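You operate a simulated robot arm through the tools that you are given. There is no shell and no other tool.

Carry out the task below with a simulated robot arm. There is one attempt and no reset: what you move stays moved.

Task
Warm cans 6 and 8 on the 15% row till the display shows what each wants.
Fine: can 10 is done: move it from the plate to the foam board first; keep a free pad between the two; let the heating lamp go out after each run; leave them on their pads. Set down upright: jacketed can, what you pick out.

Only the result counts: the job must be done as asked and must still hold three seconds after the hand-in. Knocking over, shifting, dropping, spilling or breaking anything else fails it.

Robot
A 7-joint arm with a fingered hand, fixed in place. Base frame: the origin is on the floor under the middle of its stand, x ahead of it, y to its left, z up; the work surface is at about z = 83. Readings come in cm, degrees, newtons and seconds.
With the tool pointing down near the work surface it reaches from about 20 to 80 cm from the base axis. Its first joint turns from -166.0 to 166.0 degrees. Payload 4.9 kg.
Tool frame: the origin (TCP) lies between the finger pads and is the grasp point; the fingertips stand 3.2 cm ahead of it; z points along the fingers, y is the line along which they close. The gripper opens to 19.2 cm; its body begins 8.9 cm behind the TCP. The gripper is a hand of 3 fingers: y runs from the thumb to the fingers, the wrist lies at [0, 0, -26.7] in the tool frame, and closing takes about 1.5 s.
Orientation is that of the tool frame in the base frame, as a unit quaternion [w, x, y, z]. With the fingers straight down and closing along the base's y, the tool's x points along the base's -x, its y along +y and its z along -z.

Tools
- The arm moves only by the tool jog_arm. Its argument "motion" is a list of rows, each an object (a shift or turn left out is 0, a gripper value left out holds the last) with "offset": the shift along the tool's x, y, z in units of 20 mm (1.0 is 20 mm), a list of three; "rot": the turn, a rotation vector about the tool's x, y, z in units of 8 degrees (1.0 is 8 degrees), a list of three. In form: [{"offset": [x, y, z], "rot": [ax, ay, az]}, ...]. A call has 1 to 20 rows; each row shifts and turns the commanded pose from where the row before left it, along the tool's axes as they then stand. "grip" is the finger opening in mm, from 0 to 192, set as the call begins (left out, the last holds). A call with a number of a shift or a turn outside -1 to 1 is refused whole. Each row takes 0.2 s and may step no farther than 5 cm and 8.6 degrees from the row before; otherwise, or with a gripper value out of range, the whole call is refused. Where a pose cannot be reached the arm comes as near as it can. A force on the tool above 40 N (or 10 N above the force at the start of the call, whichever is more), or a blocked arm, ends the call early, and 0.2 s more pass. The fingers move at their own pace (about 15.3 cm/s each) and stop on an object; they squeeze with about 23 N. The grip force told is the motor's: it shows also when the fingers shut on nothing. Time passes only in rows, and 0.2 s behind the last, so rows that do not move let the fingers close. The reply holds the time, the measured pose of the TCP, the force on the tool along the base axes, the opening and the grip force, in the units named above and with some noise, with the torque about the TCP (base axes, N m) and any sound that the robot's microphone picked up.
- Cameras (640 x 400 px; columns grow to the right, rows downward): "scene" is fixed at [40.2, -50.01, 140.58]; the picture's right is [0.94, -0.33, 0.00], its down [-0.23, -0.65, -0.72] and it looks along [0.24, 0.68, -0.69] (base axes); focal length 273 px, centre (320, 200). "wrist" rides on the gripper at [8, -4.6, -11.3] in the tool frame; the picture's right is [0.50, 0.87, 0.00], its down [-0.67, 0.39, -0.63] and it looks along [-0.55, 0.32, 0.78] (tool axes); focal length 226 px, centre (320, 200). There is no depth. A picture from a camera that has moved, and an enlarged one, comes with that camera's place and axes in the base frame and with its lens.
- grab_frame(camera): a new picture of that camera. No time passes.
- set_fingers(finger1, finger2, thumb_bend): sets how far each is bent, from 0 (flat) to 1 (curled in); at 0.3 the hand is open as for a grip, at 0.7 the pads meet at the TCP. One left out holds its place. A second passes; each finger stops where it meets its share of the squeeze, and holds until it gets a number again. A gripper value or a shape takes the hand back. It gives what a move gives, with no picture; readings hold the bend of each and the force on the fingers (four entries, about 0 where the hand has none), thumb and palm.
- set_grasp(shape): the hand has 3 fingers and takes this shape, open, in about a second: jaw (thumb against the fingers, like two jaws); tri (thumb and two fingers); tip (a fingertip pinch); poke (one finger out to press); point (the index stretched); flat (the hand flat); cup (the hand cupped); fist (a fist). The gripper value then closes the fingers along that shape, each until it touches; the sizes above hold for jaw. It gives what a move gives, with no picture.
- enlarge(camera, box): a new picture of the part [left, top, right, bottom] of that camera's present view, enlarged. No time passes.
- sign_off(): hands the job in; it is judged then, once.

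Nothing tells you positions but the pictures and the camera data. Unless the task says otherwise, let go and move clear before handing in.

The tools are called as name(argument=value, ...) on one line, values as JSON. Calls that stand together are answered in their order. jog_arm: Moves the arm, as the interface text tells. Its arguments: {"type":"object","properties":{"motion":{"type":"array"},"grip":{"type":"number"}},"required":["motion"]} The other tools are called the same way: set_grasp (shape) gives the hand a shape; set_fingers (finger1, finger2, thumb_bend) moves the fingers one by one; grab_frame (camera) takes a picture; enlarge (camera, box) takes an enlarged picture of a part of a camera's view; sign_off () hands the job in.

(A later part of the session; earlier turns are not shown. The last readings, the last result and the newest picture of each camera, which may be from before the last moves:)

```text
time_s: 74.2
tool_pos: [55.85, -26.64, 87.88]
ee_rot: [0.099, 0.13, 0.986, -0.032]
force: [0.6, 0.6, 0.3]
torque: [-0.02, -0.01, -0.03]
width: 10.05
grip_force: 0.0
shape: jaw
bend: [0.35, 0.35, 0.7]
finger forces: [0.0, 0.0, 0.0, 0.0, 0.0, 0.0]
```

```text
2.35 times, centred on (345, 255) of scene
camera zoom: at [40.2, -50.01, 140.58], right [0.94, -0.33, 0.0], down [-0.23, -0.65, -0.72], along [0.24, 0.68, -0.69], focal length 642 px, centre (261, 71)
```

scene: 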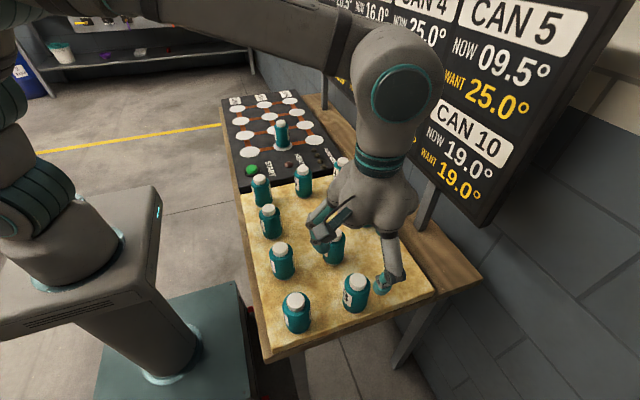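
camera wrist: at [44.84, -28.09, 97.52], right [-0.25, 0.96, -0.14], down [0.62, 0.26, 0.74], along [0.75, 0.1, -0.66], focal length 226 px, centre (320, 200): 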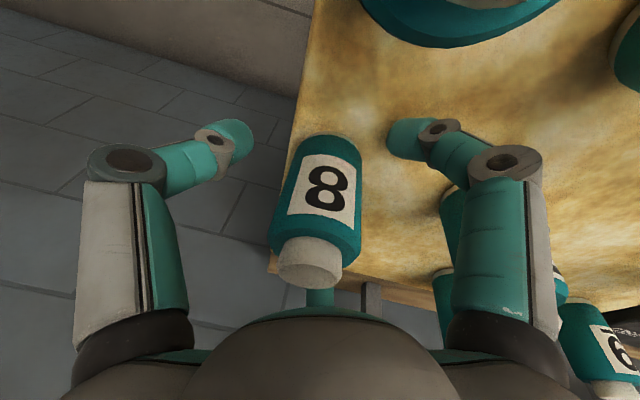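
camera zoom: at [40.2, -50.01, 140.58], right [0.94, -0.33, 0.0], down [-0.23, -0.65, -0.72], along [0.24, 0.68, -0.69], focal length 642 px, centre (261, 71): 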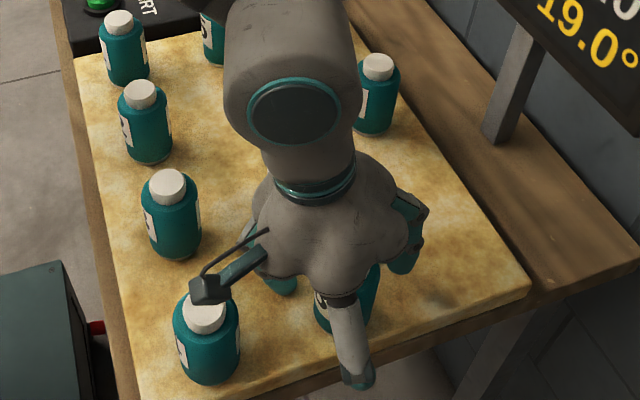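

The can is centred between the fingers at grasp height with no contact forces. I close.

jog_arm(motion=[{"offset": [0, 0, 0]}, {"offset": [0, 0, 0]}, {"offset": [0, 0, 0]}, {"offset": [0, 0, 0]}, {"offset": [0, 0, 0]}, {"offset": [0, 0, 0]}, {"offset": [0, 0, 0]}, {"offset": [0, 0, 0]}], grip=20)

grab_frame(camera="wrist")

enlarge(camera="scene", box=[270, 170, 420, 340])

```text
time_s: 76.0
tool_pos: [55.73, -26.66, 87.99]
ee_rot: [0.1, 0.129, 0.986, -0.033]
force: [0.6, 0.1, -0.4]
torque: [-0.01, 0.02, -0.01]
width: 4.44
grip_force: 23.0
shape: jaw
bend: [0.51, 0.78, 0.7]
finger forces: [20.5, 20.9, 0.1, 0.0, 21.0, 0.0]
```

```text
taken
camera wrist: at [44.84, -28.09, 97.53], right [-0.25, 0.96, -0.14], down [0.62, 0.26, 0.74], along [0.75, 0.1, -0.66], focal length 226 px, centre (320, 200)
```

wrist: 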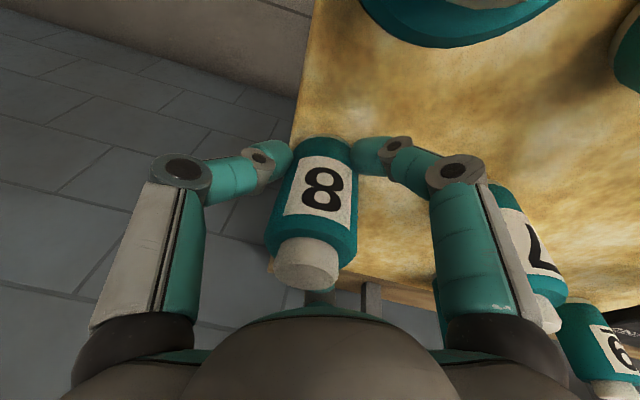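

```text
2.35 times, centred on (345, 255) of scene
camera zoom: at [40.2, -50.01, 140.58], right [0.94, -0.33, 0.0], down [-0.23, -0.65, -0.72], along [0.24, 0.68, -0.69], focal length 642 px, centre (261, 71)
```

zoom: 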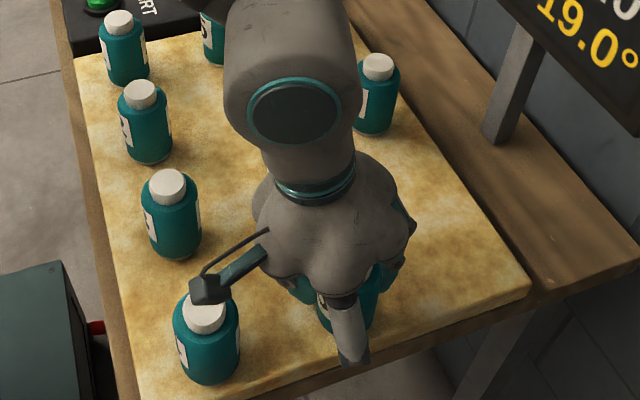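

Grip established. I lift straight up and check that the can stays upright in the tilted hand.

jog_arm(motion=[{"offset": [-0.082, -0.015, -0.391]}, {"offset": [-0.123, -0.023, -0.587]}, {"offset": [-0.184, -0.034, -0.88]}, {"offset": [-0.184, -0.034, -0.88]}, {"offset": [-0.184, -0.034, -0.88]}, {"offset": [-0.184, -0.034, -0.88]}, {"offset": [-0.184, -0.034, -0.88]}, {"offset": [-0.184, -0.034, -0.88]}, {"offset": [-0.184, -0.034, -0.88]}, {"offset": [0, 0, 0]}])

grab_frame(camera="wrist")

enlarge(camera="scene", box=[270, 130, 450, 330])

```text
time_s: 78.2
tool_pos: [55.98, -26.53, 102.62]
ee_rot: [0.099, 0.13, 0.986, -0.032]
force: [-0.9, 0.6, -0.9]
torque: [0.02, 0.0, -0.04]
width: 4.42
grip_force: 23.4
shape: jaw
bend: [0.51, 0.78, 0.7]
finger forces: [20.4, 20.9, 0.0, 0.0, 20.9, 0.0]
```

```text
taken
camera wrist: at [45.08, -28.03, 112.23], right [-0.25, 0.96, -0.13], down [0.62, 0.26, 0.74], along [0.75, 0.1, -0.66], focal length 226 px, centre (320, 200)
```

wrist: 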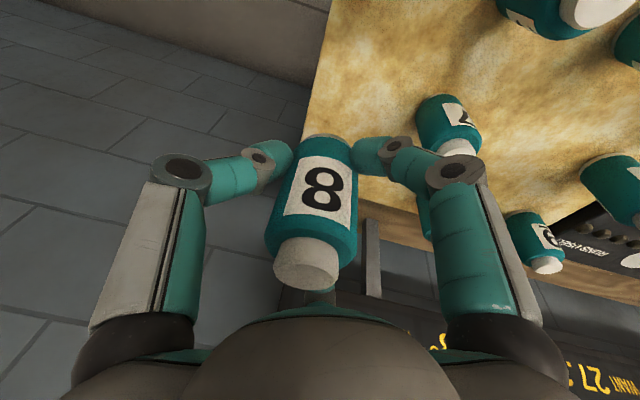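

```text
2.00 times, centred on (360, 230) of scene
camera zoom: at [40.2, -50.01, 140.58], right [0.94, -0.33, 0.0], down [-0.23, -0.65, -0.72], along [0.24, 0.68, -0.69], focal length 546 px, centre (240, 140)
```

zoom: 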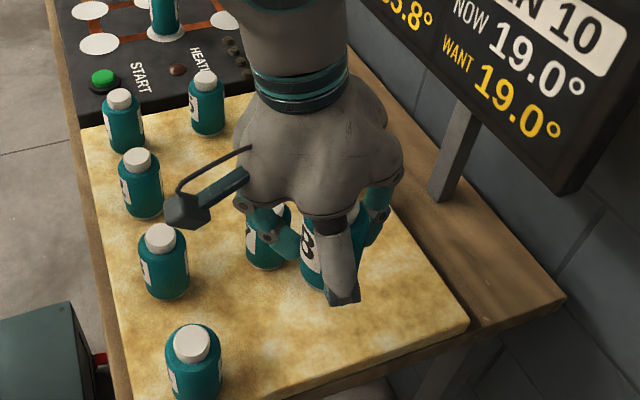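

Can 8 keeps its pose in the hand and is upright. I now swing it around the base axis toward pad 3, turning the hand along so the tilt stays outward; first half of the arc.

jog_arm(motion=[{"offset": [-0.1669, 0.9872, -0.0034], "rot": [-0.0473, -0.0088, -0.2263]}, {"offset": [-0.1669, 0.9872, -0.0034], "rot": [-0.0473, -0.0088, -0.2263]}, {"offset": [-0.1669, 0.9872, -0.0034], "rot": [-0.0473, -0.0088, -0.2263]}, {"offset": [-0.1669, 0.9872, -0.0034], "rot": [-0.0473, -0.0088, -0.2263]}, {"offset": [-0.1669, 0.9872, -0.0034], "rot": [-0.0473, -0.0088, -0.2263]}, {"offset": [-0.1669, 0.9872, -0.0034], "rot": [-0.0473, -0.0088, -0.2263]}, {"offset": [-0.1669, 0.9872, -0.0034], "rot": [-0.0473, -0.0088, -0.2263]}, {"offset": [-0.1669, 0.9872, -0.0034], "rot": [-0.0473, -0.0088, -0.2263]}, {"offset": [-0.1669, 0.9872, -0.0034], "rot": [-0.0473, -0.0088, -0.2263]}, {"offset": [-0.1669, 0.9872, -0.0034], "rot": [-0.0473, -0.0088, -0.2263]}, {"offset": [-0.1669, 0.9872, -0.0034], "rot": [-0.0473, -0.0088, -0.2263]}, {"offset": [-0.1669, 0.9872, -0.0034], "rot": [-0.0473, -0.0088, -0.2263]}, {"offset": [-0.1669, 0.9872, -0.0034], "rot": [-0.0473, -0.0088, -0.2263]}, {"offset": [-0.1669, 0.9872, -0.0034], "rot": [-0.0473, -0.0088, -0.2263]}, {"offset": [-0.1669, 0.9872, -0.0034], "rot": [-0.0473, -0.0088, -0.2263]}, {"offset": [-0.1669, 0.9872, -0.0034], "rot": [-0.0473, -0.0088, -0.2263]}, {"offset": [-0.1669, 0.9872, -0.0034], "rot": [-0.0473, -0.0088, -0.2263]}, {"offset": [-0.1669, 0.9872, -0.0034], "rot": [-0.0473, -0.0088, -0.2263]}, {"offset": [-0.1669, 0.9872, -0.0034], "rot": [-0.0473, -0.0088, -0.2263]}, {"offset": [0, 0, 0]}])

grab_frame(camera="wrist")

enlarge(camera="scene", box=[230, 90, 430, 260])

```text
time_s: 82.4
tool_pos: [61.27, 10.56, 102.72]
ee_rot: [0.104, -0.174, 0.979, -0.001]
force: [-0.1, 0.5, -1.5]
torque: [0.02, 0.03, 0.0]
width: 4.39
grip_force: 23.2
shape: jaw
bend: [0.51, 0.78, 0.7]
finger forces: [20.3, 21.0, 0.1, 0.0, 21.0, 0.0]
```

```text
taken
camera wrist: at [53.1, 3.1, 112.31], right [-0.75, 0.64, -0.13], down [0.35, 0.57, 0.74], along [0.55, 0.51, -0.66], focal length 226 px, centre (320, 200)
```

wrist: 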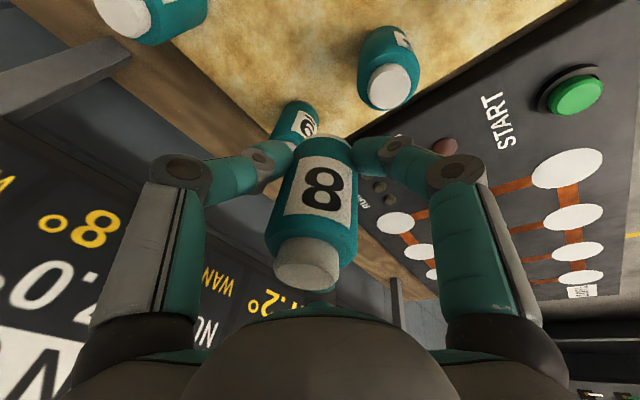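

```text
2.35 times, centred on (330, 175) of scene
camera zoom: at [40.2, -50.01, 140.58], right [0.94, -0.33, 0.0], down [-0.23, -0.65, -0.72], along [0.24, 0.68, -0.69], focal length 642 px, centre (296, 259)
```

zoom: 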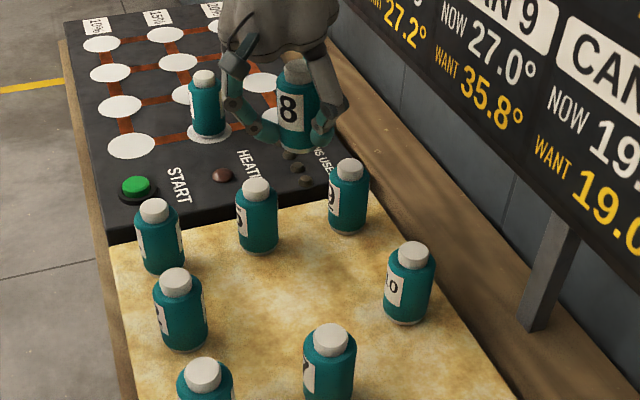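

Halfway there and the can is still upright. I continue the arc; it passes over can 6 with about 4 cm to spare.

jog_arm(motion=[{"offset": [-0.1669, 0.9872, -0.0034], "rot": [-0.0473, -0.0088, -0.2263]}, {"offset": [-0.1669, 0.9872, -0.0034], "rot": [-0.0473, -0.0088, -0.2263]}, {"offset": [-0.1669, 0.9872, -0.0034], "rot": [-0.0473, -0.0088, -0.2263]}, {"offset": [-0.1669, 0.9872, -0.0034], "rot": [-0.0473, -0.0088, -0.2263]}, {"offset": [-0.1669, 0.9872, -0.0034], "rot": [-0.0473, -0.0088, -0.2263]}, {"offset": [-0.1669, 0.9872, -0.0034], "rot": [-0.0473, -0.0088, -0.2263]}, {"offset": [-0.1669, 0.9872, -0.0034], "rot": [-0.0473, -0.0088, -0.2263]}, {"offset": [-0.1669, 0.9872, -0.0034], "rot": [-0.0473, -0.0088, -0.2263]}, {"offset": [-0.1669, 0.9872, -0.0034], "rot": [-0.0473, -0.0088, -0.2263]}, {"offset": [-0.1669, 0.9872, -0.0034], "rot": [-0.0473, -0.0088, -0.2263]}, {"offset": [-0.1669, 0.9872, -0.0034], "rot": [-0.0473, -0.0088, -0.2263]}, {"offset": [-0.1669, 0.9872, -0.0034], "rot": [-0.0473, -0.0088, -0.2263]}, {"offset": [-0.1669, 0.9872, -0.0034], "rot": [-0.0473, -0.0088, -0.2263]}, {"offset": [-0.1669, 0.9872, -0.0034], "rot": [-0.0473, -0.0088, -0.2263]}, {"offset": [-0.1669, 0.9872, -0.0034], "rot": [-0.0473, -0.0088, -0.2263]}, {"offset": [-0.1669, 0.9872, -0.0034], "rot": [-0.0473, -0.0088, -0.2263]}, {"offset": [-0.1669, 0.9872, -0.0034], "rot": [-0.0473, -0.0088, -0.2263]}, {"offset": [-0.1669, 0.9872, -0.0034], "rot": [-0.0473, -0.0088, -0.2263]}, {"offset": [-0.1669, 0.9872, -0.0034], "rot": [-0.0473, -0.0088, -0.2263]}, {"offset": [-0.1669, 0.9872, -0.0034], "rot": [-0.0473, -0.0088, -0.2263]}])

jog_arm(motion=[{"offset": [-0.1669, 0.9872, -0.0034], "rot": [-0.0473, -0.0088, -0.2263]}, {"offset": [0, 0, 0]}])

grab_frame(camera="wrist")

enlarge(camera="scene", box=[190, 50, 350, 180])

```text
time_s: 86.6
tool_pos: [42.53, 45.05, 102.46]
ee_rot: [0.1, -0.476, 0.873, 0.033]
force: [0.5, 0.4, -1.4]
torque: [-0.03, 0.03, 0.0]
width: 4.42
grip_force: 22.8
shape: jaw
bend: [0.51, 0.78, 0.7]
finger forces: [20.3, 21.1, 0.0, 0.0, 20.9, 0.1]
```

```text
time_s: 87.2
tool_pos: [40.96, 46.37, 102.55]
ee_rot: [0.1, -0.49, 0.865, 0.035]
force: [-0.5, 0.1, -1.5]
torque: [0.02, -0.01, -0.03]
width: 4.45
grip_force: 22.6
shape: jaw
bend: [0.51, 0.78, 0.7]
finger forces: [20.3, 21.0, 0.1, 0.0, 21.0, 0.0]
```

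```text
taken
camera wrist: at [39.24, 35.51, 112.18], right [-0.99, 0.03, -0.13], down [-0.08, 0.67, 0.74], along [0.11, 0.74, -0.66], focal length 226 px, centre (320, 200)
```

wrist: 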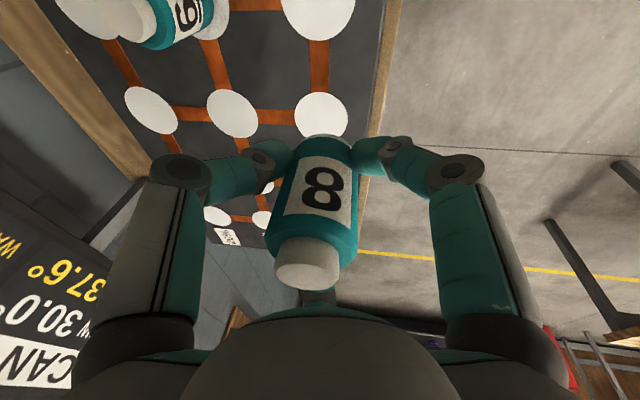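

```text
3.08 times, centred on (270, 115) of scene
camera zoom: at [40.2, -50.01, 140.58], right [0.94, -0.33, 0.0], down [-0.23, -0.65, -0.72], along [0.24, 0.68, -0.69], focal length 839 px, centre (474, 462)
```

zoom: 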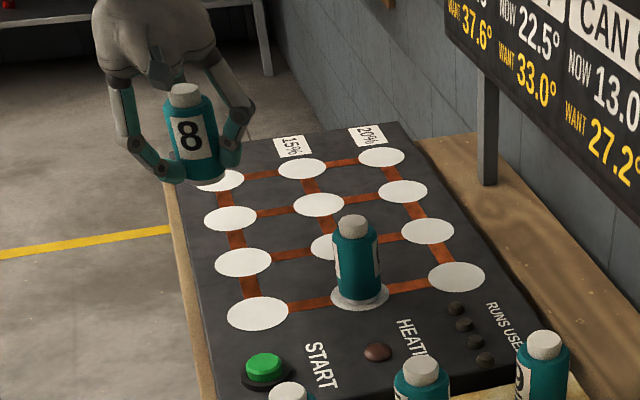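

The arc ended where planned: TCP about (40.9, 46.4), tilt pointing at pad 3. I zoom in to check that can 8 hangs vertically.

enlarge(camera="scene", box=[220, 65, 260, 115])

enlarge(camera="scene", box=[265, 105, 305, 155])

enlarge(camera="wrist", box=[240, 120, 400, 300])

```text
8.00 times, centred on (240, 90) of scene
camera zoom: at [40.2, -50.01, 140.58], right [0.94, -0.33, 0.0], down [-0.23, -0.65, -0.72], along [0.24, 0.68, -0.69], focal length 2183 px, centre (960, 1080)
```

zoom: 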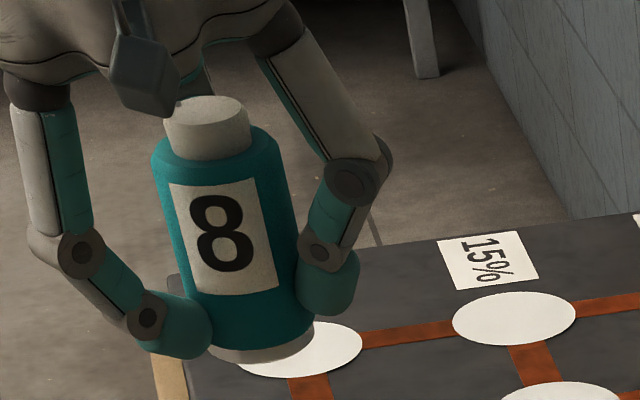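

```text
8.00 times, centred on (285, 130) of scene
camera zoom: at [40.2, -50.01, 140.58], right [0.94, -0.33, 0.0], down [-0.23, -0.65, -0.72], along [0.24, 0.68, -0.69], focal length 2183 px, centre (600, 760)
```

zoom: 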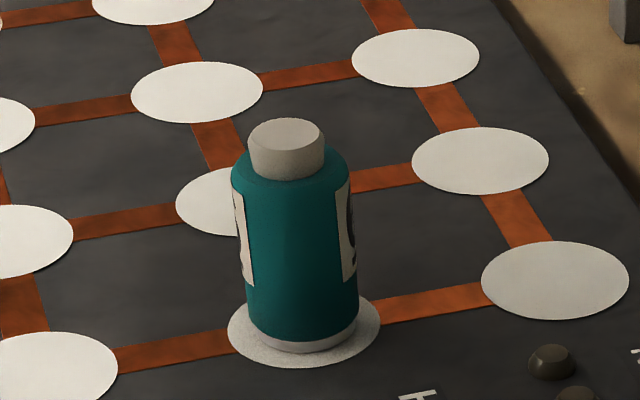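

```text
2.22 times, centred on (320, 210) of wrist
camera zoom: at [39.24, 35.51, 112.18], right [-0.99, 0.03, -0.13], down [-0.08, 0.67, 0.74], along [0.11, 0.74, -0.66], focal length 502 px, centre (320, 178)
```

zoom: 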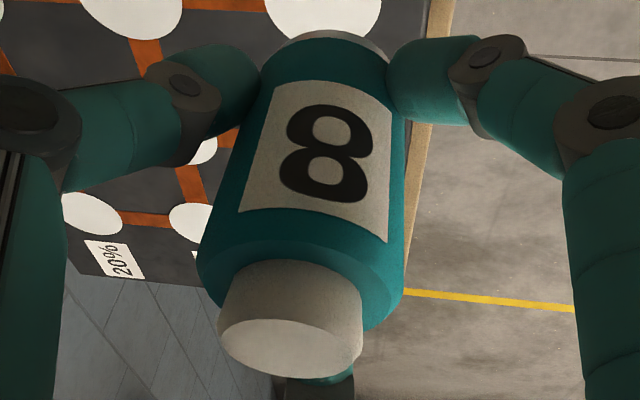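

Edge lines match the vertical vanishing point, so can 8 is upright. I extend radially outward toward pad 3 while staying high.

jog_arm(motion=[{"offset": [-0.8655, -0.1605, 0.1871]}, {"offset": [-0.8655, -0.1605, 0.1871]}, {"offset": [-0.8655, -0.1605, 0.1871]}, {"offset": [-0.8655, -0.1605, 0.1871]}, {"offset": [-0.8655, -0.1605, 0.1871]}, {"offset": [-0.8655, -0.1605, 0.1871]}, {"offset": [-0.8655, -0.1605, 0.1871]}, {"offset": [-0.8655, -0.1605, 0.1871]}, {"offset": [-0.8655, -0.1605, 0.1871]}, {"offset": [0, 0, 0]}])

grab_frame(camera="wrist")

enlarge(camera="scene", box=[200, 50, 340, 170])

```text
time_s: 89.4
tool_pos: [51.87, 58.67, 102.72]
ee_rot: [0.099, -0.49, 0.865, 0.034]
force: [0.0, -0.8, -2.1]
torque: [-0.04, 0.02, 0.01]
width: 4.41
grip_force: 22.8
shape: jaw
bend: [0.51, 0.78, 0.7]
finger forces: [20.3, 21.1, 0.0, 0.0, 20.9, 0.0]
```

```text
taken
camera wrist: at [50.09, 47.69, 112.27], right [-0.99, 0.03, -0.13], down [-0.08, 0.67, 0.74], along [0.11, 0.74, -0.66], focal length 226 px, centre (320, 200)
```

wrist: 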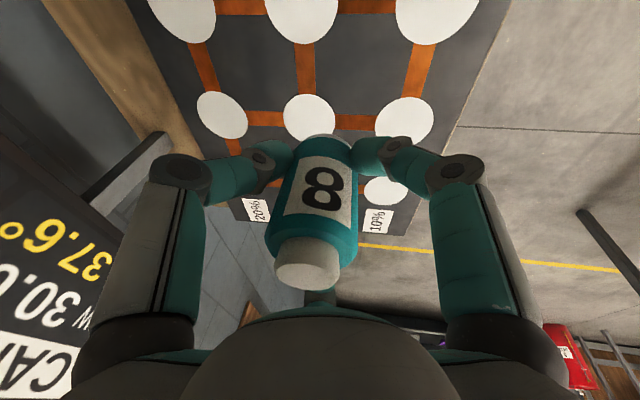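

```text
3.33 times, centred on (270, 110) of scene
camera zoom: at [40.2, -50.01, 140.58], right [0.94, -0.33, 0.0], down [-0.23, -0.65, -0.72], along [0.24, 0.68, -0.69], focal length 909 px, centre (487, 500)
```

zoom: 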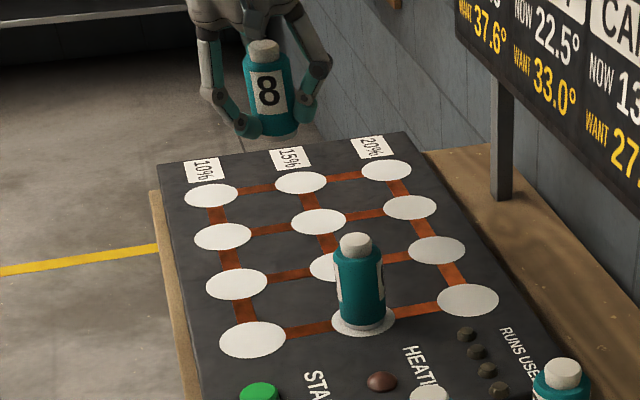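

Pad 3 is visible just beneath and beyond the can. I move out and down to hover about 5 cm above it.

jog_arm(motion=[{"offset": [-0.4385, -0.0646, 0.9816]}, {"offset": [-0.4385, -0.0646, 0.9816]}, {"offset": [-0.4385, -0.0646, 0.9816]}, {"offset": [-0.4385, -0.0646, 0.9816]}, {"offset": [-0.4385, -0.0646, 0.9816]}, {"offset": [0, 0, 0]}])

grab_frame(camera="wrist")

enlarge(camera="wrist", box=[230, 80, 400, 220])

enlarge(camera="scene", box=[235, 65, 305, 125])

```text
time_s: 90.8
tool_pos: [55.7, 63.36, 94.08]
ee_rot: [0.099, -0.49, 0.866, 0.033]
force: [-0.2, 0.6, -2.4]
torque: [0.03, 0.01, -0.02]
width: 4.42
grip_force: 22.8
shape: jaw
bend: [0.51, 0.78, 0.7]
finger forces: [20.3, 21.1, 0.0, 0.0, 20.9, 0.0]
```

```text
taken
camera wrist: at [53.99, 52.57, 103.62], right [-0.99, 0.03, -0.13], down [-0.08, 0.67, 0.74], along [0.11, 0.74, -0.66], focal length 226 px, centre (320, 200)
```

wrist: 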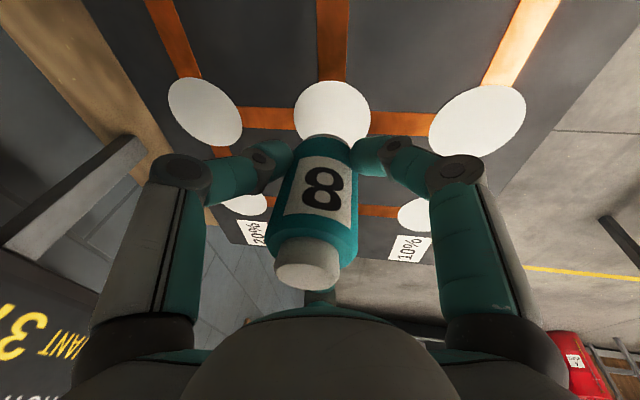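

```text
2.86 times, centred on (315, 150) of wrist
camera zoom: at [53.99, 52.57, 103.62], right [-0.99, 0.03, -0.13], down [-0.08, 0.67, 0.74], along [0.11, 0.74, -0.66], focal length 646 px, centre (334, 343)
```

zoom: 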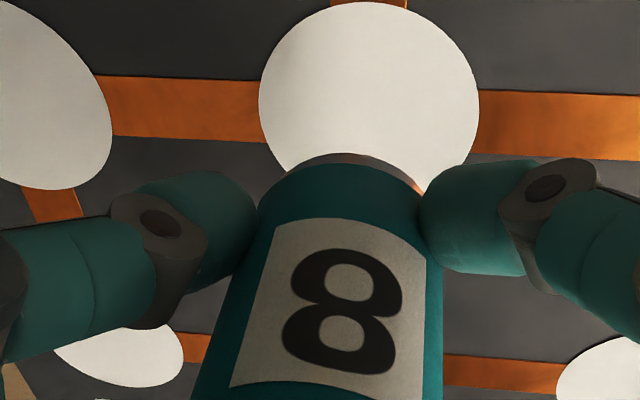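

```text
6.67 times, centred on (270, 95) of scene
camera zoom: at [40.2, -50.01, 140.58], right [0.94, -0.33, 0.0], down [-0.23, -0.65, -0.72], along [0.24, 0.68, -0.69], focal length 1819 px, centre (653, 900)
```

zoom: 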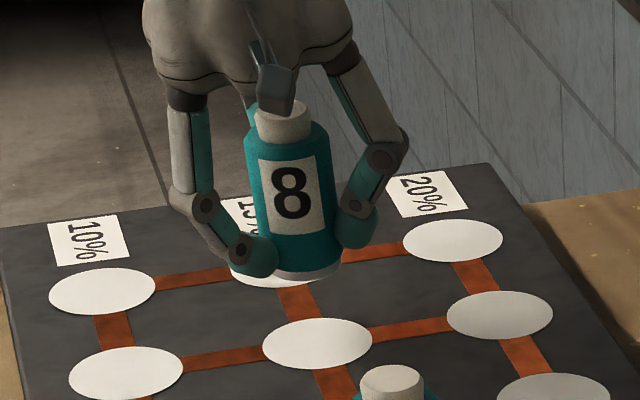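

Can 8 hovers 5 cm over pad 3, offset only a few millimetres from the pad centre. I correct that and descend to about 1 cm above the pad.

jog_arm(motion=[{"offset": [0.198, 0.009, 0.645]}, {"offset": [0.198, 0.009, 0.645]}, {"offset": [0.198, 0.009, 0.645]}, {"offset": [0, 0, 0]}])

enlarge(camera="wrist", box=[230, 80, 400, 220])

enlarge(camera="scene", box=[245, 75, 305, 125])

```text
time_s: 91.8
tool_pos: [55.7, 63.11, 89.85]
ee_rot: [0.099, -0.49, 0.866, 0.034]
force: [0.0, 0.2, -1.7]
torque: [0.01, -0.01, 0.01]
width: 4.4
grip_force: 23.2
shape: jaw
bend: [0.51, 0.78, 0.7]
finger forces: [20.3, 21.1, 0.1, 0.0, 20.9, 0.0]
```

```text
2.86 times, centred on (315, 150) of wrist
camera zoom: at [53.94, 52.23, 99.48], right [-0.99, 0.03, -0.13], down [-0.08, 0.67, 0.74], along [0.11, 0.74, -0.66], focal length 646 px, centre (334, 343)
```

zoom: 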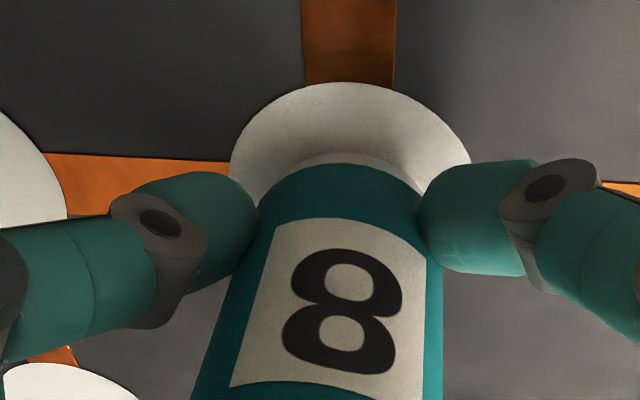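

```text
8.00 times, centred on (275, 100) of scene
camera zoom: at [40.2, -50.01, 140.58], right [0.94, -0.33, 0.0], down [-0.23, -0.65, -0.72], along [0.24, 0.68, -0.69], focal length 2183 px, centre (680, 1000)
```

zoom: 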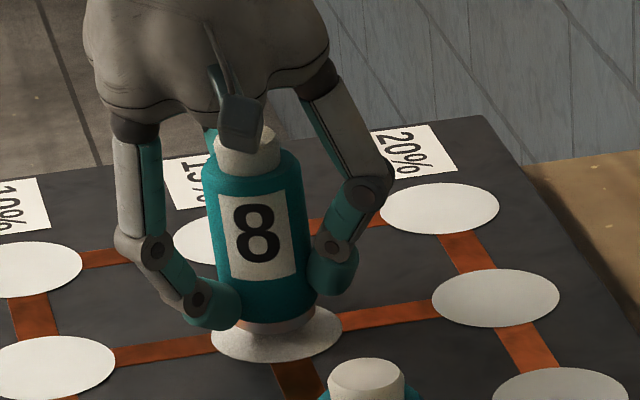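

The can's bottom ring is concentric with the pad to within about 2 mm. I lower slowly until contact.

jog_arm(motion=[{"offset": [-0.005, -0.039, 0.105]}, {"offset": [0.0204, 0.0038, 0.0978]}, {"offset": [0.0204, 0.0038, 0.0978]}, {"offset": [0.0123, 0.0023, 0.0587]}, {"offset": [0, 0, 0]}])

```text
time_s: 93.0
tool_pos: [55.7, 63.03, 89.26]
ee_rot: [0.099, -0.49, 0.866, 0.034]
force: [-0.4, 0.3, -1.9]
torque: [-0.02, 0.01, 0.03]
width: 4.43
grip_force: 23.2
shape: jaw
bend: [0.51, 0.78, 0.7]
finger forces: [20.2, 21.0, 0.0, 0.0, 20.9, 0.0]
```

jog_arm(motion=[{"offset": [0.0102, 0.0019, 0.0489]}, {"offset": [0.0102, 0.0019, 0.0489]}, {"offset": [0.0102, 0.0019, 0.0489]}, {"offset": [0, 0, 0]}])

```text
time_s: 94.0
tool_pos: [55.78, 63.08, 88.93]
ee_rot: [0.099, -0.49, 0.865, 0.035]
force: [-0.8, -0.1, -0.8]
torque: [-0.04, -0.04, -0.01]
width: 4.39
grip_force: 22.7
shape: jaw
bend: [0.51, 0.78, 0.7]
finger forces: [20.4, 21.0, 0.0, 0.1, 20.9, 0.1]
```

Force is just beginning to change; one more small step.

jog_arm(motion=[{"offset": [0.0102, 0.0019, 0.0489]}, {"offset": [0, 0, 0]}])

enlarge(camera="wrist", box=[230, 80, 400, 220])

enlarge(camera="scene", box=[245, 75, 305, 125])

```text
time_s: 94.6
tool_pos: [55.73, 63.05, 88.79]
ee_rot: [0.099, -0.49, 0.865, 0.035]
force: [-1.1, 1.4, 4.0]
torque: [-0.1, 0.06, -0.01]
width: 4.43
grip_force: 23.0
shape: jaw
bend: [0.51, 0.78, 0.7]
finger forces: [22.1, 21.9, 0.1, 0.0, 21.5, 0.1]
```

```text
2.86 times, centred on (315, 150) of wrist
camera zoom: at [54.04, 52.19, 98.47], right [-0.99, 0.03, -0.14], down [-0.08, 0.67, 0.74], along [0.11, 0.75, -0.66], focal length 646 px, centre (334, 343)
```

zoom: 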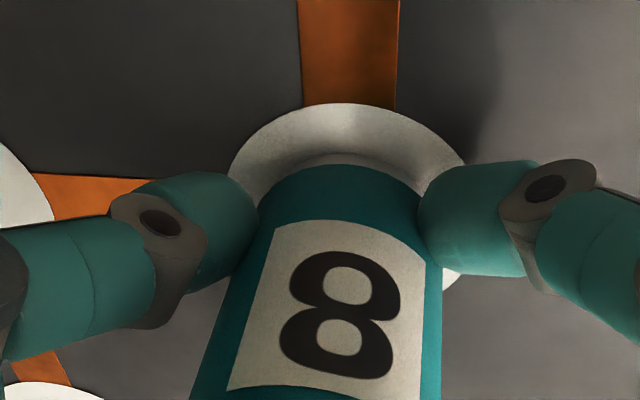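

```text
8.00 times, centred on (275, 100) of scene
camera zoom: at [40.2, -50.01, 140.58], right [0.94, -0.33, 0.0], down [-0.23, -0.65, -0.72], along [0.24, 0.68, -0.69], focal length 2183 px, centre (680, 1000)
```

zoom: 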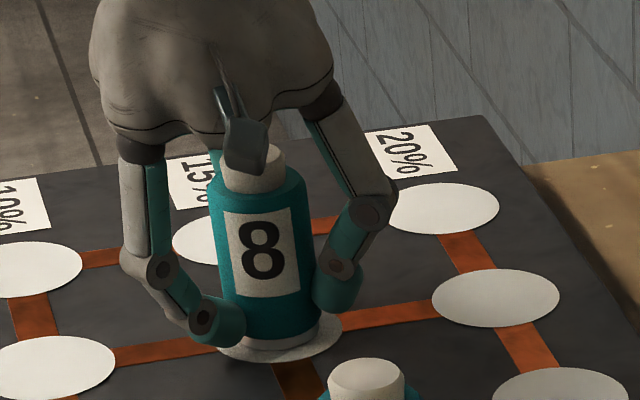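

Contact with pad 3 (4 N) and the can stands in the pad's middle. I release.

jog_arm(motion=[{"offset": [0, 0, 0]}, {"offset": [0, 0, 0]}, {"offset": [0, 0, 0]}, {"offset": [0, 0, 0]}, {"offset": [0, 0, 0]}, {"offset": [0, 0, 0]}], grip=110)

grab_frame(camera="wrist")

enlarge(camera="scene", box=[245, 75, 305, 125])

```text
time_s: 96.0
tool_pos: [55.76, 63.04, 88.75]
ee_rot: [0.098, -0.49, 0.866, 0.034]
force: [0.4, -0.1, 0.0]
torque: [0.02, 0.02, -0.01]
width: 10.9
grip_force: 0.0
shape: jaw
bend: [0.34, 0.34, 0.7]
finger forces: [0.0, 0.0, 0.0, 0.0, 0.0, 0.0]
```

```text
taken
camera wrist: at [54.03, 52.17, 98.39], right [-0.99, 0.03, -0.13], down [-0.08, 0.67, 0.74], along [0.11, 0.74, -0.66], focal length 226 px, centre (320, 200)
```

wrist: 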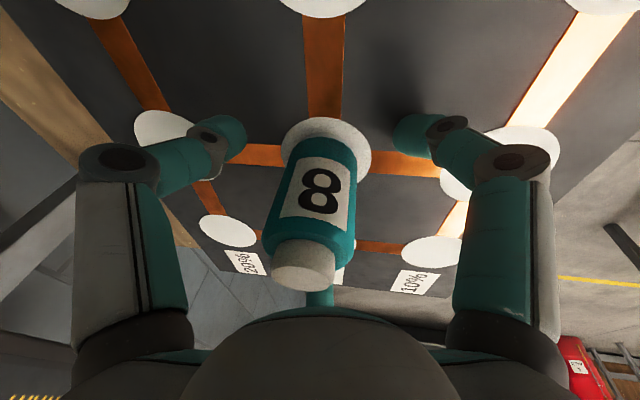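

```text
8.00 times, centred on (275, 100) of scene
camera zoom: at [40.2, -50.01, 140.58], right [0.94, -0.33, 0.0], down [-0.23, -0.65, -0.72], along [0.24, 0.68, -0.69], focal length 2183 px, centre (680, 1000)
```

zoom: 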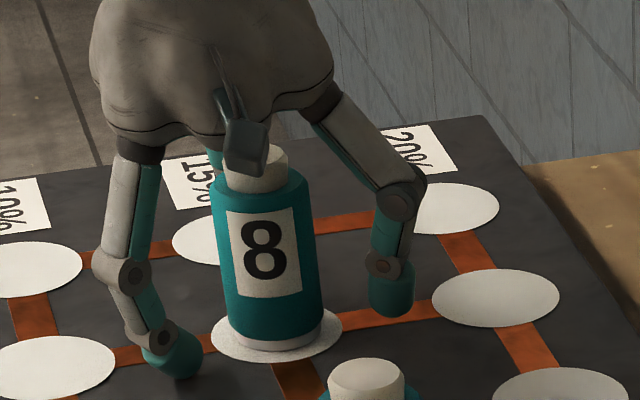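

Can 8 stands on pad 3, hand open. I withdraw straight up first, then inward.

jog_arm(motion=[{"offset": [-0.1738, -0.0322, -0.8314]}, {"offset": [-0.1738, -0.0322, -0.8314]}, {"offset": [-0.1738, -0.0322, -0.8314]}, {"offset": [-0.1738, -0.0322, -0.8314]}, {"offset": [-0.1738, -0.0322, -0.8314]}, {"offset": [-0.1738, -0.0322, -0.8314]}, {"offset": [0, 0, 0]}])

grab_frame(camera="wrist")

enlarge(camera="scene", box=[215, 55, 325, 160])

```text
time_s: 97.6
tool_pos: [55.92, 63.09, 98.91]
ee_rot: [0.099, -0.491, 0.865, 0.035]
force: [-0.8, 0.0, 1.0]
torque: [0.02, -0.01, -0.01]
width: 10.95
grip_force: 0.1
shape: jaw
bend: [0.34, 0.34, 0.7]
finger forces: [0.1, 0.0, 0.0, 0.0, 0.0, 0.0]
```

```text
taken
camera wrist: at [54.09, 52.17, 108.57], right [-0.99, 0.03, -0.13], down [-0.08, 0.67, 0.74], along [0.11, 0.74, -0.66], focal length 226 px, centre (320, 200)
```

wrist: 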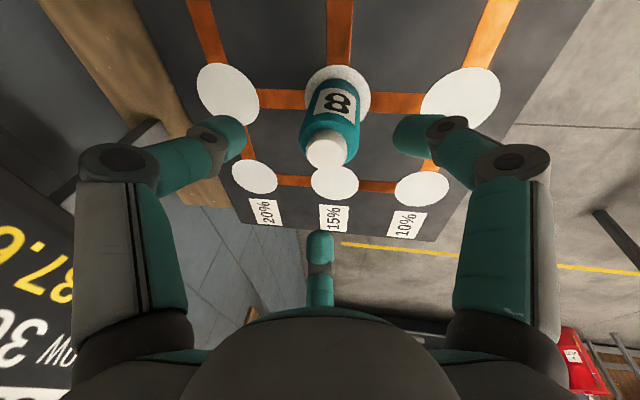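

```text
3.81 times, centred on (270, 108) of scene
camera zoom: at [40.2, -50.01, 140.58], right [0.94, -0.33, 0.0], down [-0.23, -0.65, -0.72], along [0.24, 0.68, -0.69], focal length 1039 px, centre (510, 552)
```

zoom: 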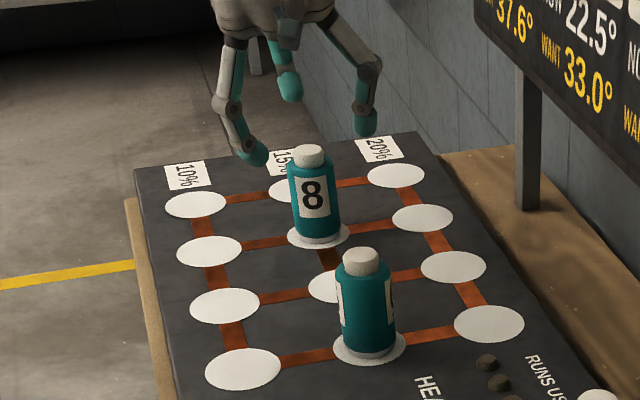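

Cans 6 and 8 stand on pads 1 and 3 of the 15% row with pad 2 free. I pull back inward, level the hand and square it up, on the way to the START button.

jog_arm(motion=[{"offset": [0.8655, 0.1605, -0.1871]}, {"offset": [0.8655, 0.1605, -0.1871]}, {"offset": [0.8655, 0.1605, -0.1871]}, {"offset": [0.8655, 0.1605, -0.1871]}, {"offset": [0.8655, 0.1605, -0.1871]}, {"offset": [0.8655, 0.1605, -0.1871]}, {"rot": [-0.137, 0.7375, 0]}, {"rot": [-0.137, 0.7375, 0]}, {"rot": [0, 0, 0.922]}, {"rot": [0, 0, 0.922]}, {"rot": [0, 0, 0.922]}, {"rot": [0, 0, 0.922]}, {"rot": [0, 0, 0.922]}, {"rot": [0, 0, 0.922]}, {"rot": [0, 0, 0.922]}, {"rot": [0, 0, 0.922]}, {"offset": [0, 0, -1]}, {"offset": [0, 0, -1]}, {"offset": [0, 0, 0]}])

grab_frame(camera="wrist")

enlarge(camera="scene", box=[200, 40, 350, 190])

```text
time_s: 101.6
tool_pos: [48.54, 54.84, 103.03]
ee_rot: [-0.001, 0.0, 1.0, 0.0]
force: [0.0, 0.3, 0.5]
torque: [0.0, 0.04, -0.01]
width: 10.94
grip_force: 0.0
shape: jaw
bend: [0.33, 0.33, 0.7]
finger forces: [0.0, 0.0, 0.1, 0.0, 0.0, 0.0]
```

```text
taken
camera wrist: at [40.54, 50.28, 114.35], right [-0.5, 0.87, 0.0], down [0.67, 0.39, 0.63], along [0.55, 0.32, -0.78], focal length 226 px, centre (320, 200)
```

wrist: 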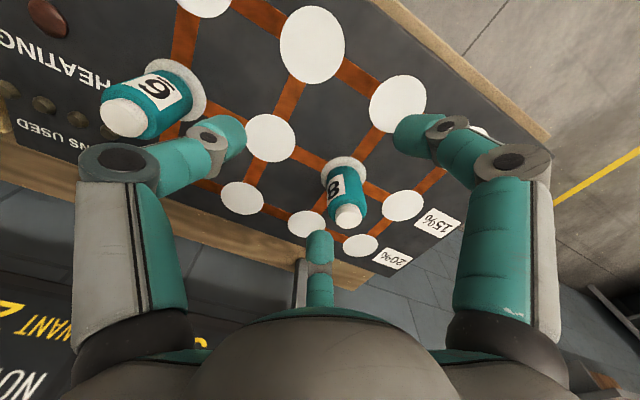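

```text
2.67 times, centred on (275, 115) of scene
camera zoom: at [40.2, -50.01, 140.58], right [0.94, -0.33, 0.0], down [-0.23, -0.65, -0.72], along [0.24, 0.68, -0.69], focal length 728 px, centre (440, 427)
```

zoom: 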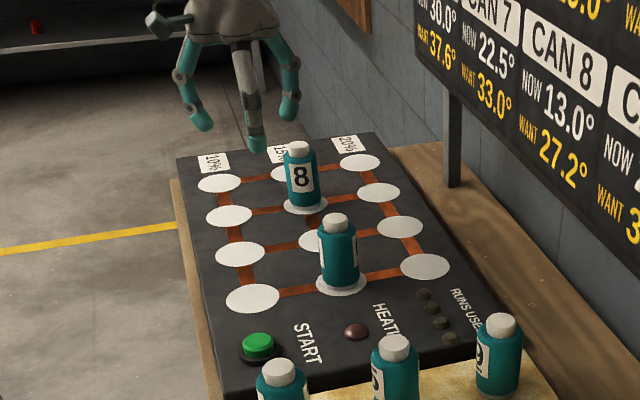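

Both cans stand well on their pads. I set the poke shape here in free air to see which finger it extends.

set_grasp(shape="poke")

grab_frame(camera="wrist")

enlarge(camera="scene", box=[200, 20, 300, 110])

```text
time_s: 102.5
tool_pos: [48.52, 54.86, 103.01]
ee_rot: [0.0, 0.0, 1.0, 0.0]
force: [-0.2, -0.3, 0.0]
torque: [0.03, -0.03, 0.0]
width: 0.0
grip_force: 0.1
shape: poke
bend: [1.0, 1.0, 0.91]
finger forces: [0.0, 0.0, 0.1, 0.0, 0.0, 0.0]
```

```text
taken
camera wrist: at [40.55, 50.27, 114.35], right [-0.5, 0.87, 0.0], down [0.67, 0.39, 0.63], along [0.55, 0.32, -0.78], focal length 226 px, centre (320, 200)
```

wrist: 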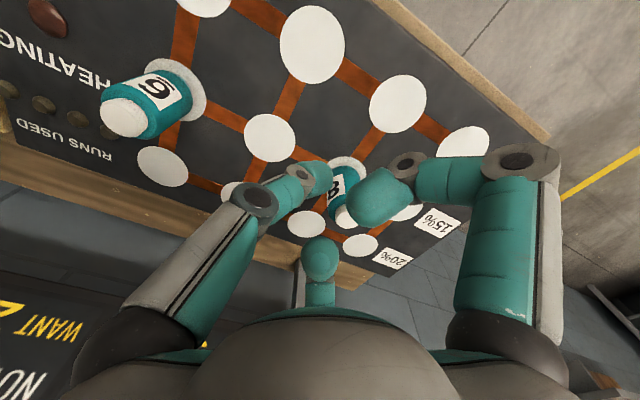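

```text
4.44 times, centred on (250, 65) of scene
camera zoom: at [40.2, -50.01, 140.58], right [0.94, -0.33, 0.0], down [-0.23, -0.65, -0.72], along [0.24, 0.68, -0.69], focal length 1212 px, centre (631, 800)
```

zoom: 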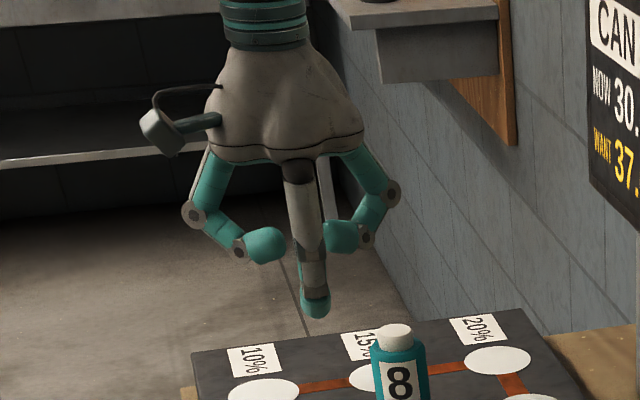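

Poke extends the thumb with its tip close to the tool axis, about 3–5 cm ahead of the TCP. I move above the START button at roughly (42, 25) and look.

jog_arm(motion=[{"offset": [0.211, -0.986, 0]}, {"offset": [0.211, -0.986, 0]}, {"offset": [0.211, -0.986, 0]}, {"offset": [0.211, -0.986, 0]}, {"offset": [0.211, -0.986, 0]}, {"offset": [0.211, -0.986, 0]}, {"offset": [0.211, -0.986, 0]}, {"offset": [0.211, -0.986, 0]}, {"offset": [0.211, -0.986, 0]}, {"offset": [0.211, -0.986, 0]}, {"offset": [0.211, -0.986, 0]}, {"offset": [0.211, -0.986, 0]}, {"offset": [0.211, -0.986, 0]}, {"offset": [0.211, -0.986, 0]}, {"offset": [0.211, -0.986, 0]}, {"offset": [0, 0, 0]}])

grab_frame(camera="wrist")

enlarge(camera="wrist", box=[260, 60, 400, 220])

enlarge(camera="scene", box=[190, 90, 310, 200])

```text
time_s: 105.9
tool_pos: [42.42, 25.37, 102.92]
ee_rot: [0.0, 0.0, 1.0, 0.0]
force: [0.5, 0.6, -0.7]
torque: [0.01, 0.0, 0.0]
width: 0.0
grip_force: 0.1
shape: poke
bend: [1.0, 1.0, 0.91]
finger forces: [0.0, 0.0, 0.0, 0.1, 0.1, 0.0]
```

```text
taken
camera wrist: at [34.36, 20.76, 114.26], right [-0.5, 0.87, 0.0], down [0.67, 0.39, 0.63], along [0.55, 0.32, -0.78], focal length 226 px, centre (320, 200)
```

wrist: 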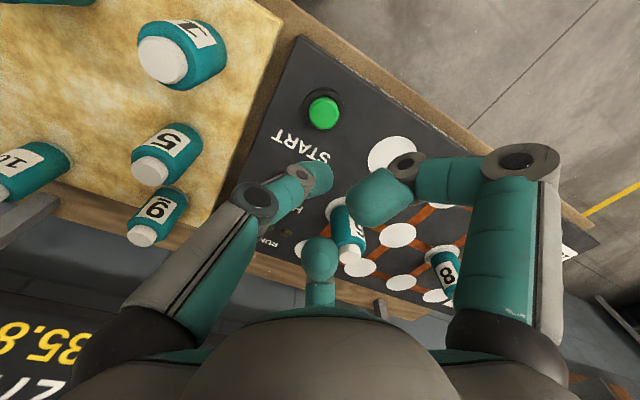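

```text
2.50 times, centred on (330, 140) of wrist
camera zoom: at [34.36, 20.76, 114.26], right [-0.5, 0.87, 0.0], down [0.67, 0.39, 0.63], along [0.55, 0.32, -0.78], focal length 565 px, centre (295, 350)
```

zoom: 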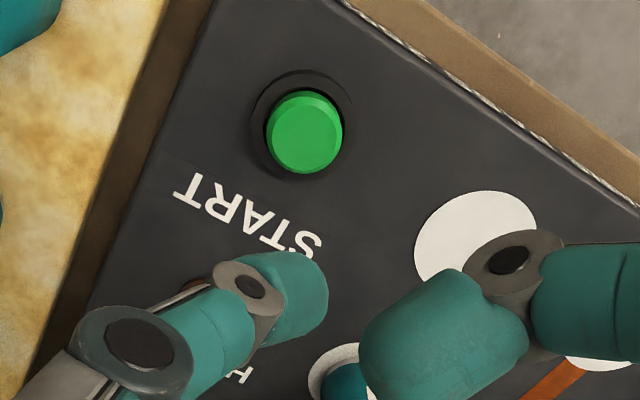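

```text
3.64 times, centred on (250, 145) of scene
camera zoom: at [40.2, -50.01, 140.58], right [0.94, -0.33, 0.0], down [-0.23, -0.65, -0.72], along [0.24, 0.68, -0.69], focal length 992 px, centre (574, 400)
```

zoom: 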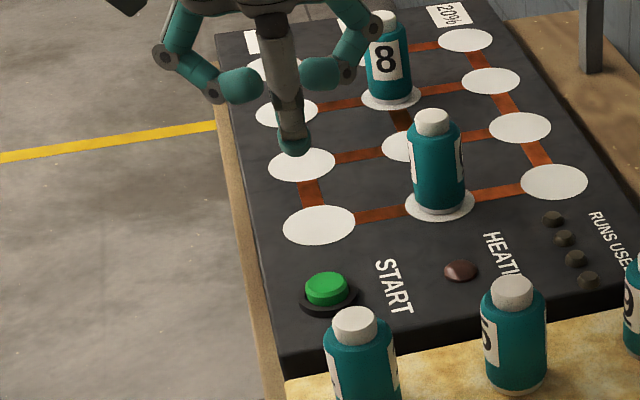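

The button centre is near (42.0, 25.8) and the thumb tip sits almost on the tool axis. I align and descend to just above it.

jog_arm(motion=[{"offset": [0.28, 0.17, 0.5]}, {"offset": [0, 0, 0.9]}, {"offset": [0, 0, 0.9]}, {"offset": [0, 0, 0.9]}, {"offset": [0, 0, 0.9]}, {"offset": [0, 0, 0.9]}, {"offset": [0, 0, 0.5]}, {"offset": [0, 0, 0]}])

grab_frame(camera="wrist")

enlarge(camera="scene", box=[210, 110, 310, 200])

```text
time_s: 107.7
tool_pos: [41.68, 25.88, 92.02]
ee_rot: [0.0, 0.001, 1.0, 0.0]
force: [0.1, 0.4, -0.5]
torque: [-0.02, 0.02, -0.01]
width: 0.0
grip_force: 0.0
shape: poke
bend: [1.0, 1.0, 0.91]
finger forces: [0.0, 0.0, 0.0, 0.0, 0.0, 0.0]
```

```text
taken
camera wrist: at [33.55, 21.2, 103.31], right [-0.5, 0.87, 0.0], down [0.67, 0.39, 0.63], along [0.55, 0.32, -0.78], focal length 226 px, centre (320, 200)
```

wrist: 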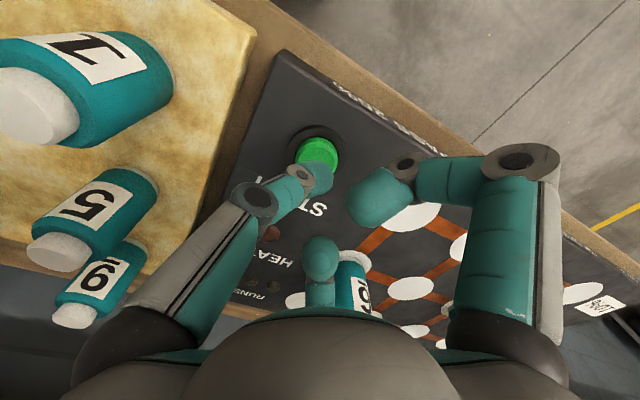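

```text
4.44 times, centred on (260, 155) of scene
camera zoom: at [40.2, -50.01, 140.58], right [0.94, -0.33, 0.0], down [-0.23, -0.65, -0.72], along [0.24, 0.68, -0.69], focal length 1212 px, centre (587, 400)
```

zoom: 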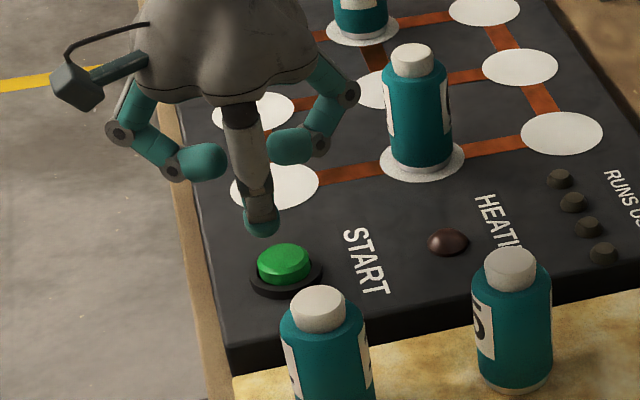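

The thumb tip is about 2 cm above the button, but the scene view suggests it is slightly to the left of it. I zoom in both views to measure the offset.

enlarge(camera="scene", box=[235, 140, 295, 185])

enlarge(camera="wrist", box=[270, 110, 370, 210])

```text
8.89 times, centred on (265, 162) of scene
camera zoom: at [40.2, -50.01, 140.58], right [0.94, -0.33, 0.0], down [-0.23, -0.65, -0.72], along [0.24, 0.68, -0.69], focal length 2425 px, centre (809, 533)
```

zoom: 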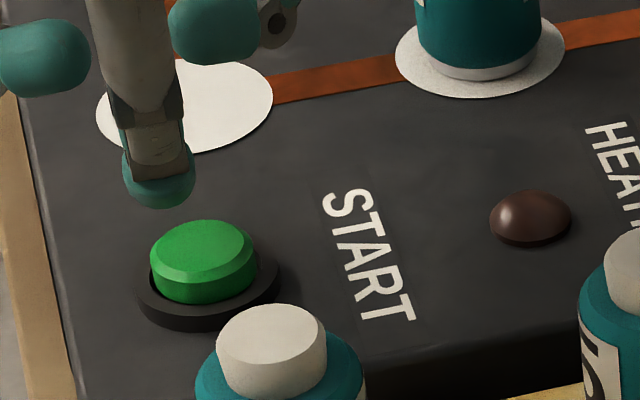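

```text
4.00 times, centred on (320, 160) of wrist
camera zoom: at [33.55, 21.2, 103.31], right [-0.5, 0.87, 0.0], down [0.67, 0.39, 0.63], along [0.55, 0.32, -0.78], focal length 904 px, centre (320, 360)
```

zoom: 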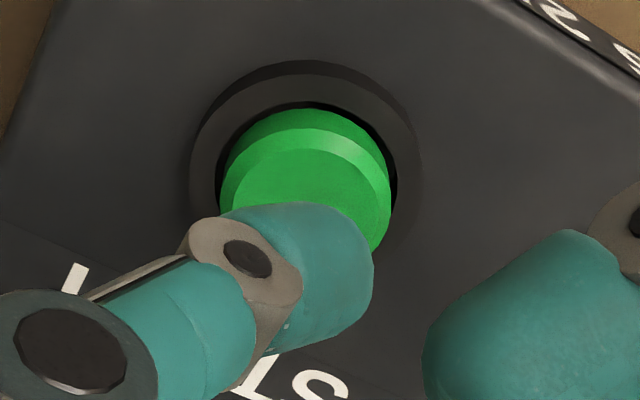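

Estimates differ by under a centimetre; I shift 4 mm in +x as a compromise and lower 1.2 cm to see the tip against the button directly.

jog_arm(motion=[{"offset": [-0.2, 0, 0.2]}, {"offset": [0, 0, 0.2]}, {"offset": [0, 0, 0.2]}, {"offset": [0, 0, 0]}])

enlarge(camera="scene", box=[235, 140, 295, 185])

enlarge(camera="wrist", box=[270, 110, 370, 210])

```text
time_s: 108.7
tool_pos: [42.13, 25.86, 90.71]
ee_rot: [0.0, 0.0, 1.0, 0.001]
force: [0.1, -0.5, 0.0]
torque: [0.01, 0.01, 0.0]
width: 0.02
grip_force: 0.1
shape: poke
bend: [1.0, 1.0, 0.91]
finger forces: [0.1, 0.0, 0.1, 0.0, 0.1, 0.0]
```

```text
8.89 times, centred on (265, 162) of scene
camera zoom: at [40.2, -50.01, 140.58], right [0.94, -0.33, 0.0], down [-0.23, -0.65, -0.72], along [0.24, 0.68, -0.69], focal length 2425 px, centre (809, 533)
```

zoom: 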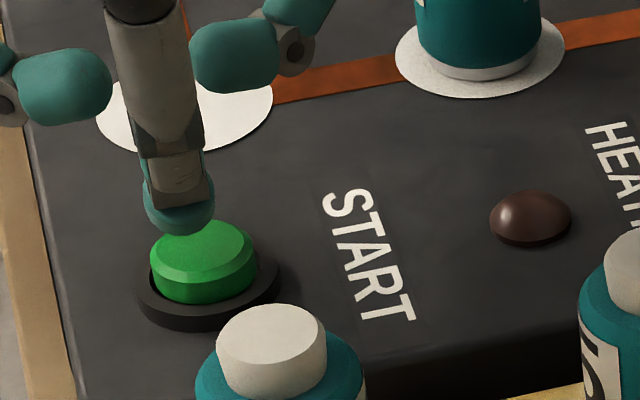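

```text
4.00 times, centred on (320, 160) of wrist
camera zoom: at [34.03, 21.16, 102.04], right [-0.5, 0.87, 0.0], down [0.67, 0.39, 0.63], along [0.55, 0.32, -0.78], focal length 904 px, centre (320, 360)
```

zoom: 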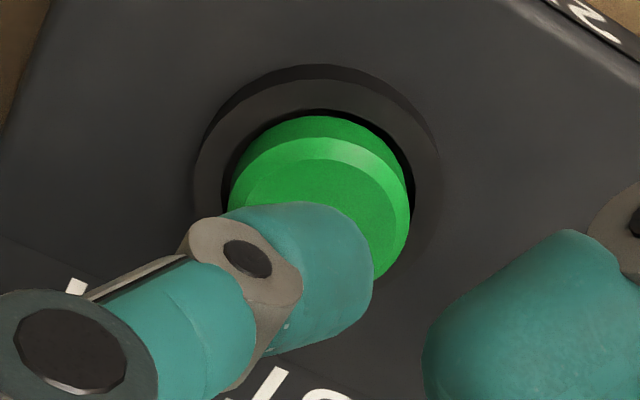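

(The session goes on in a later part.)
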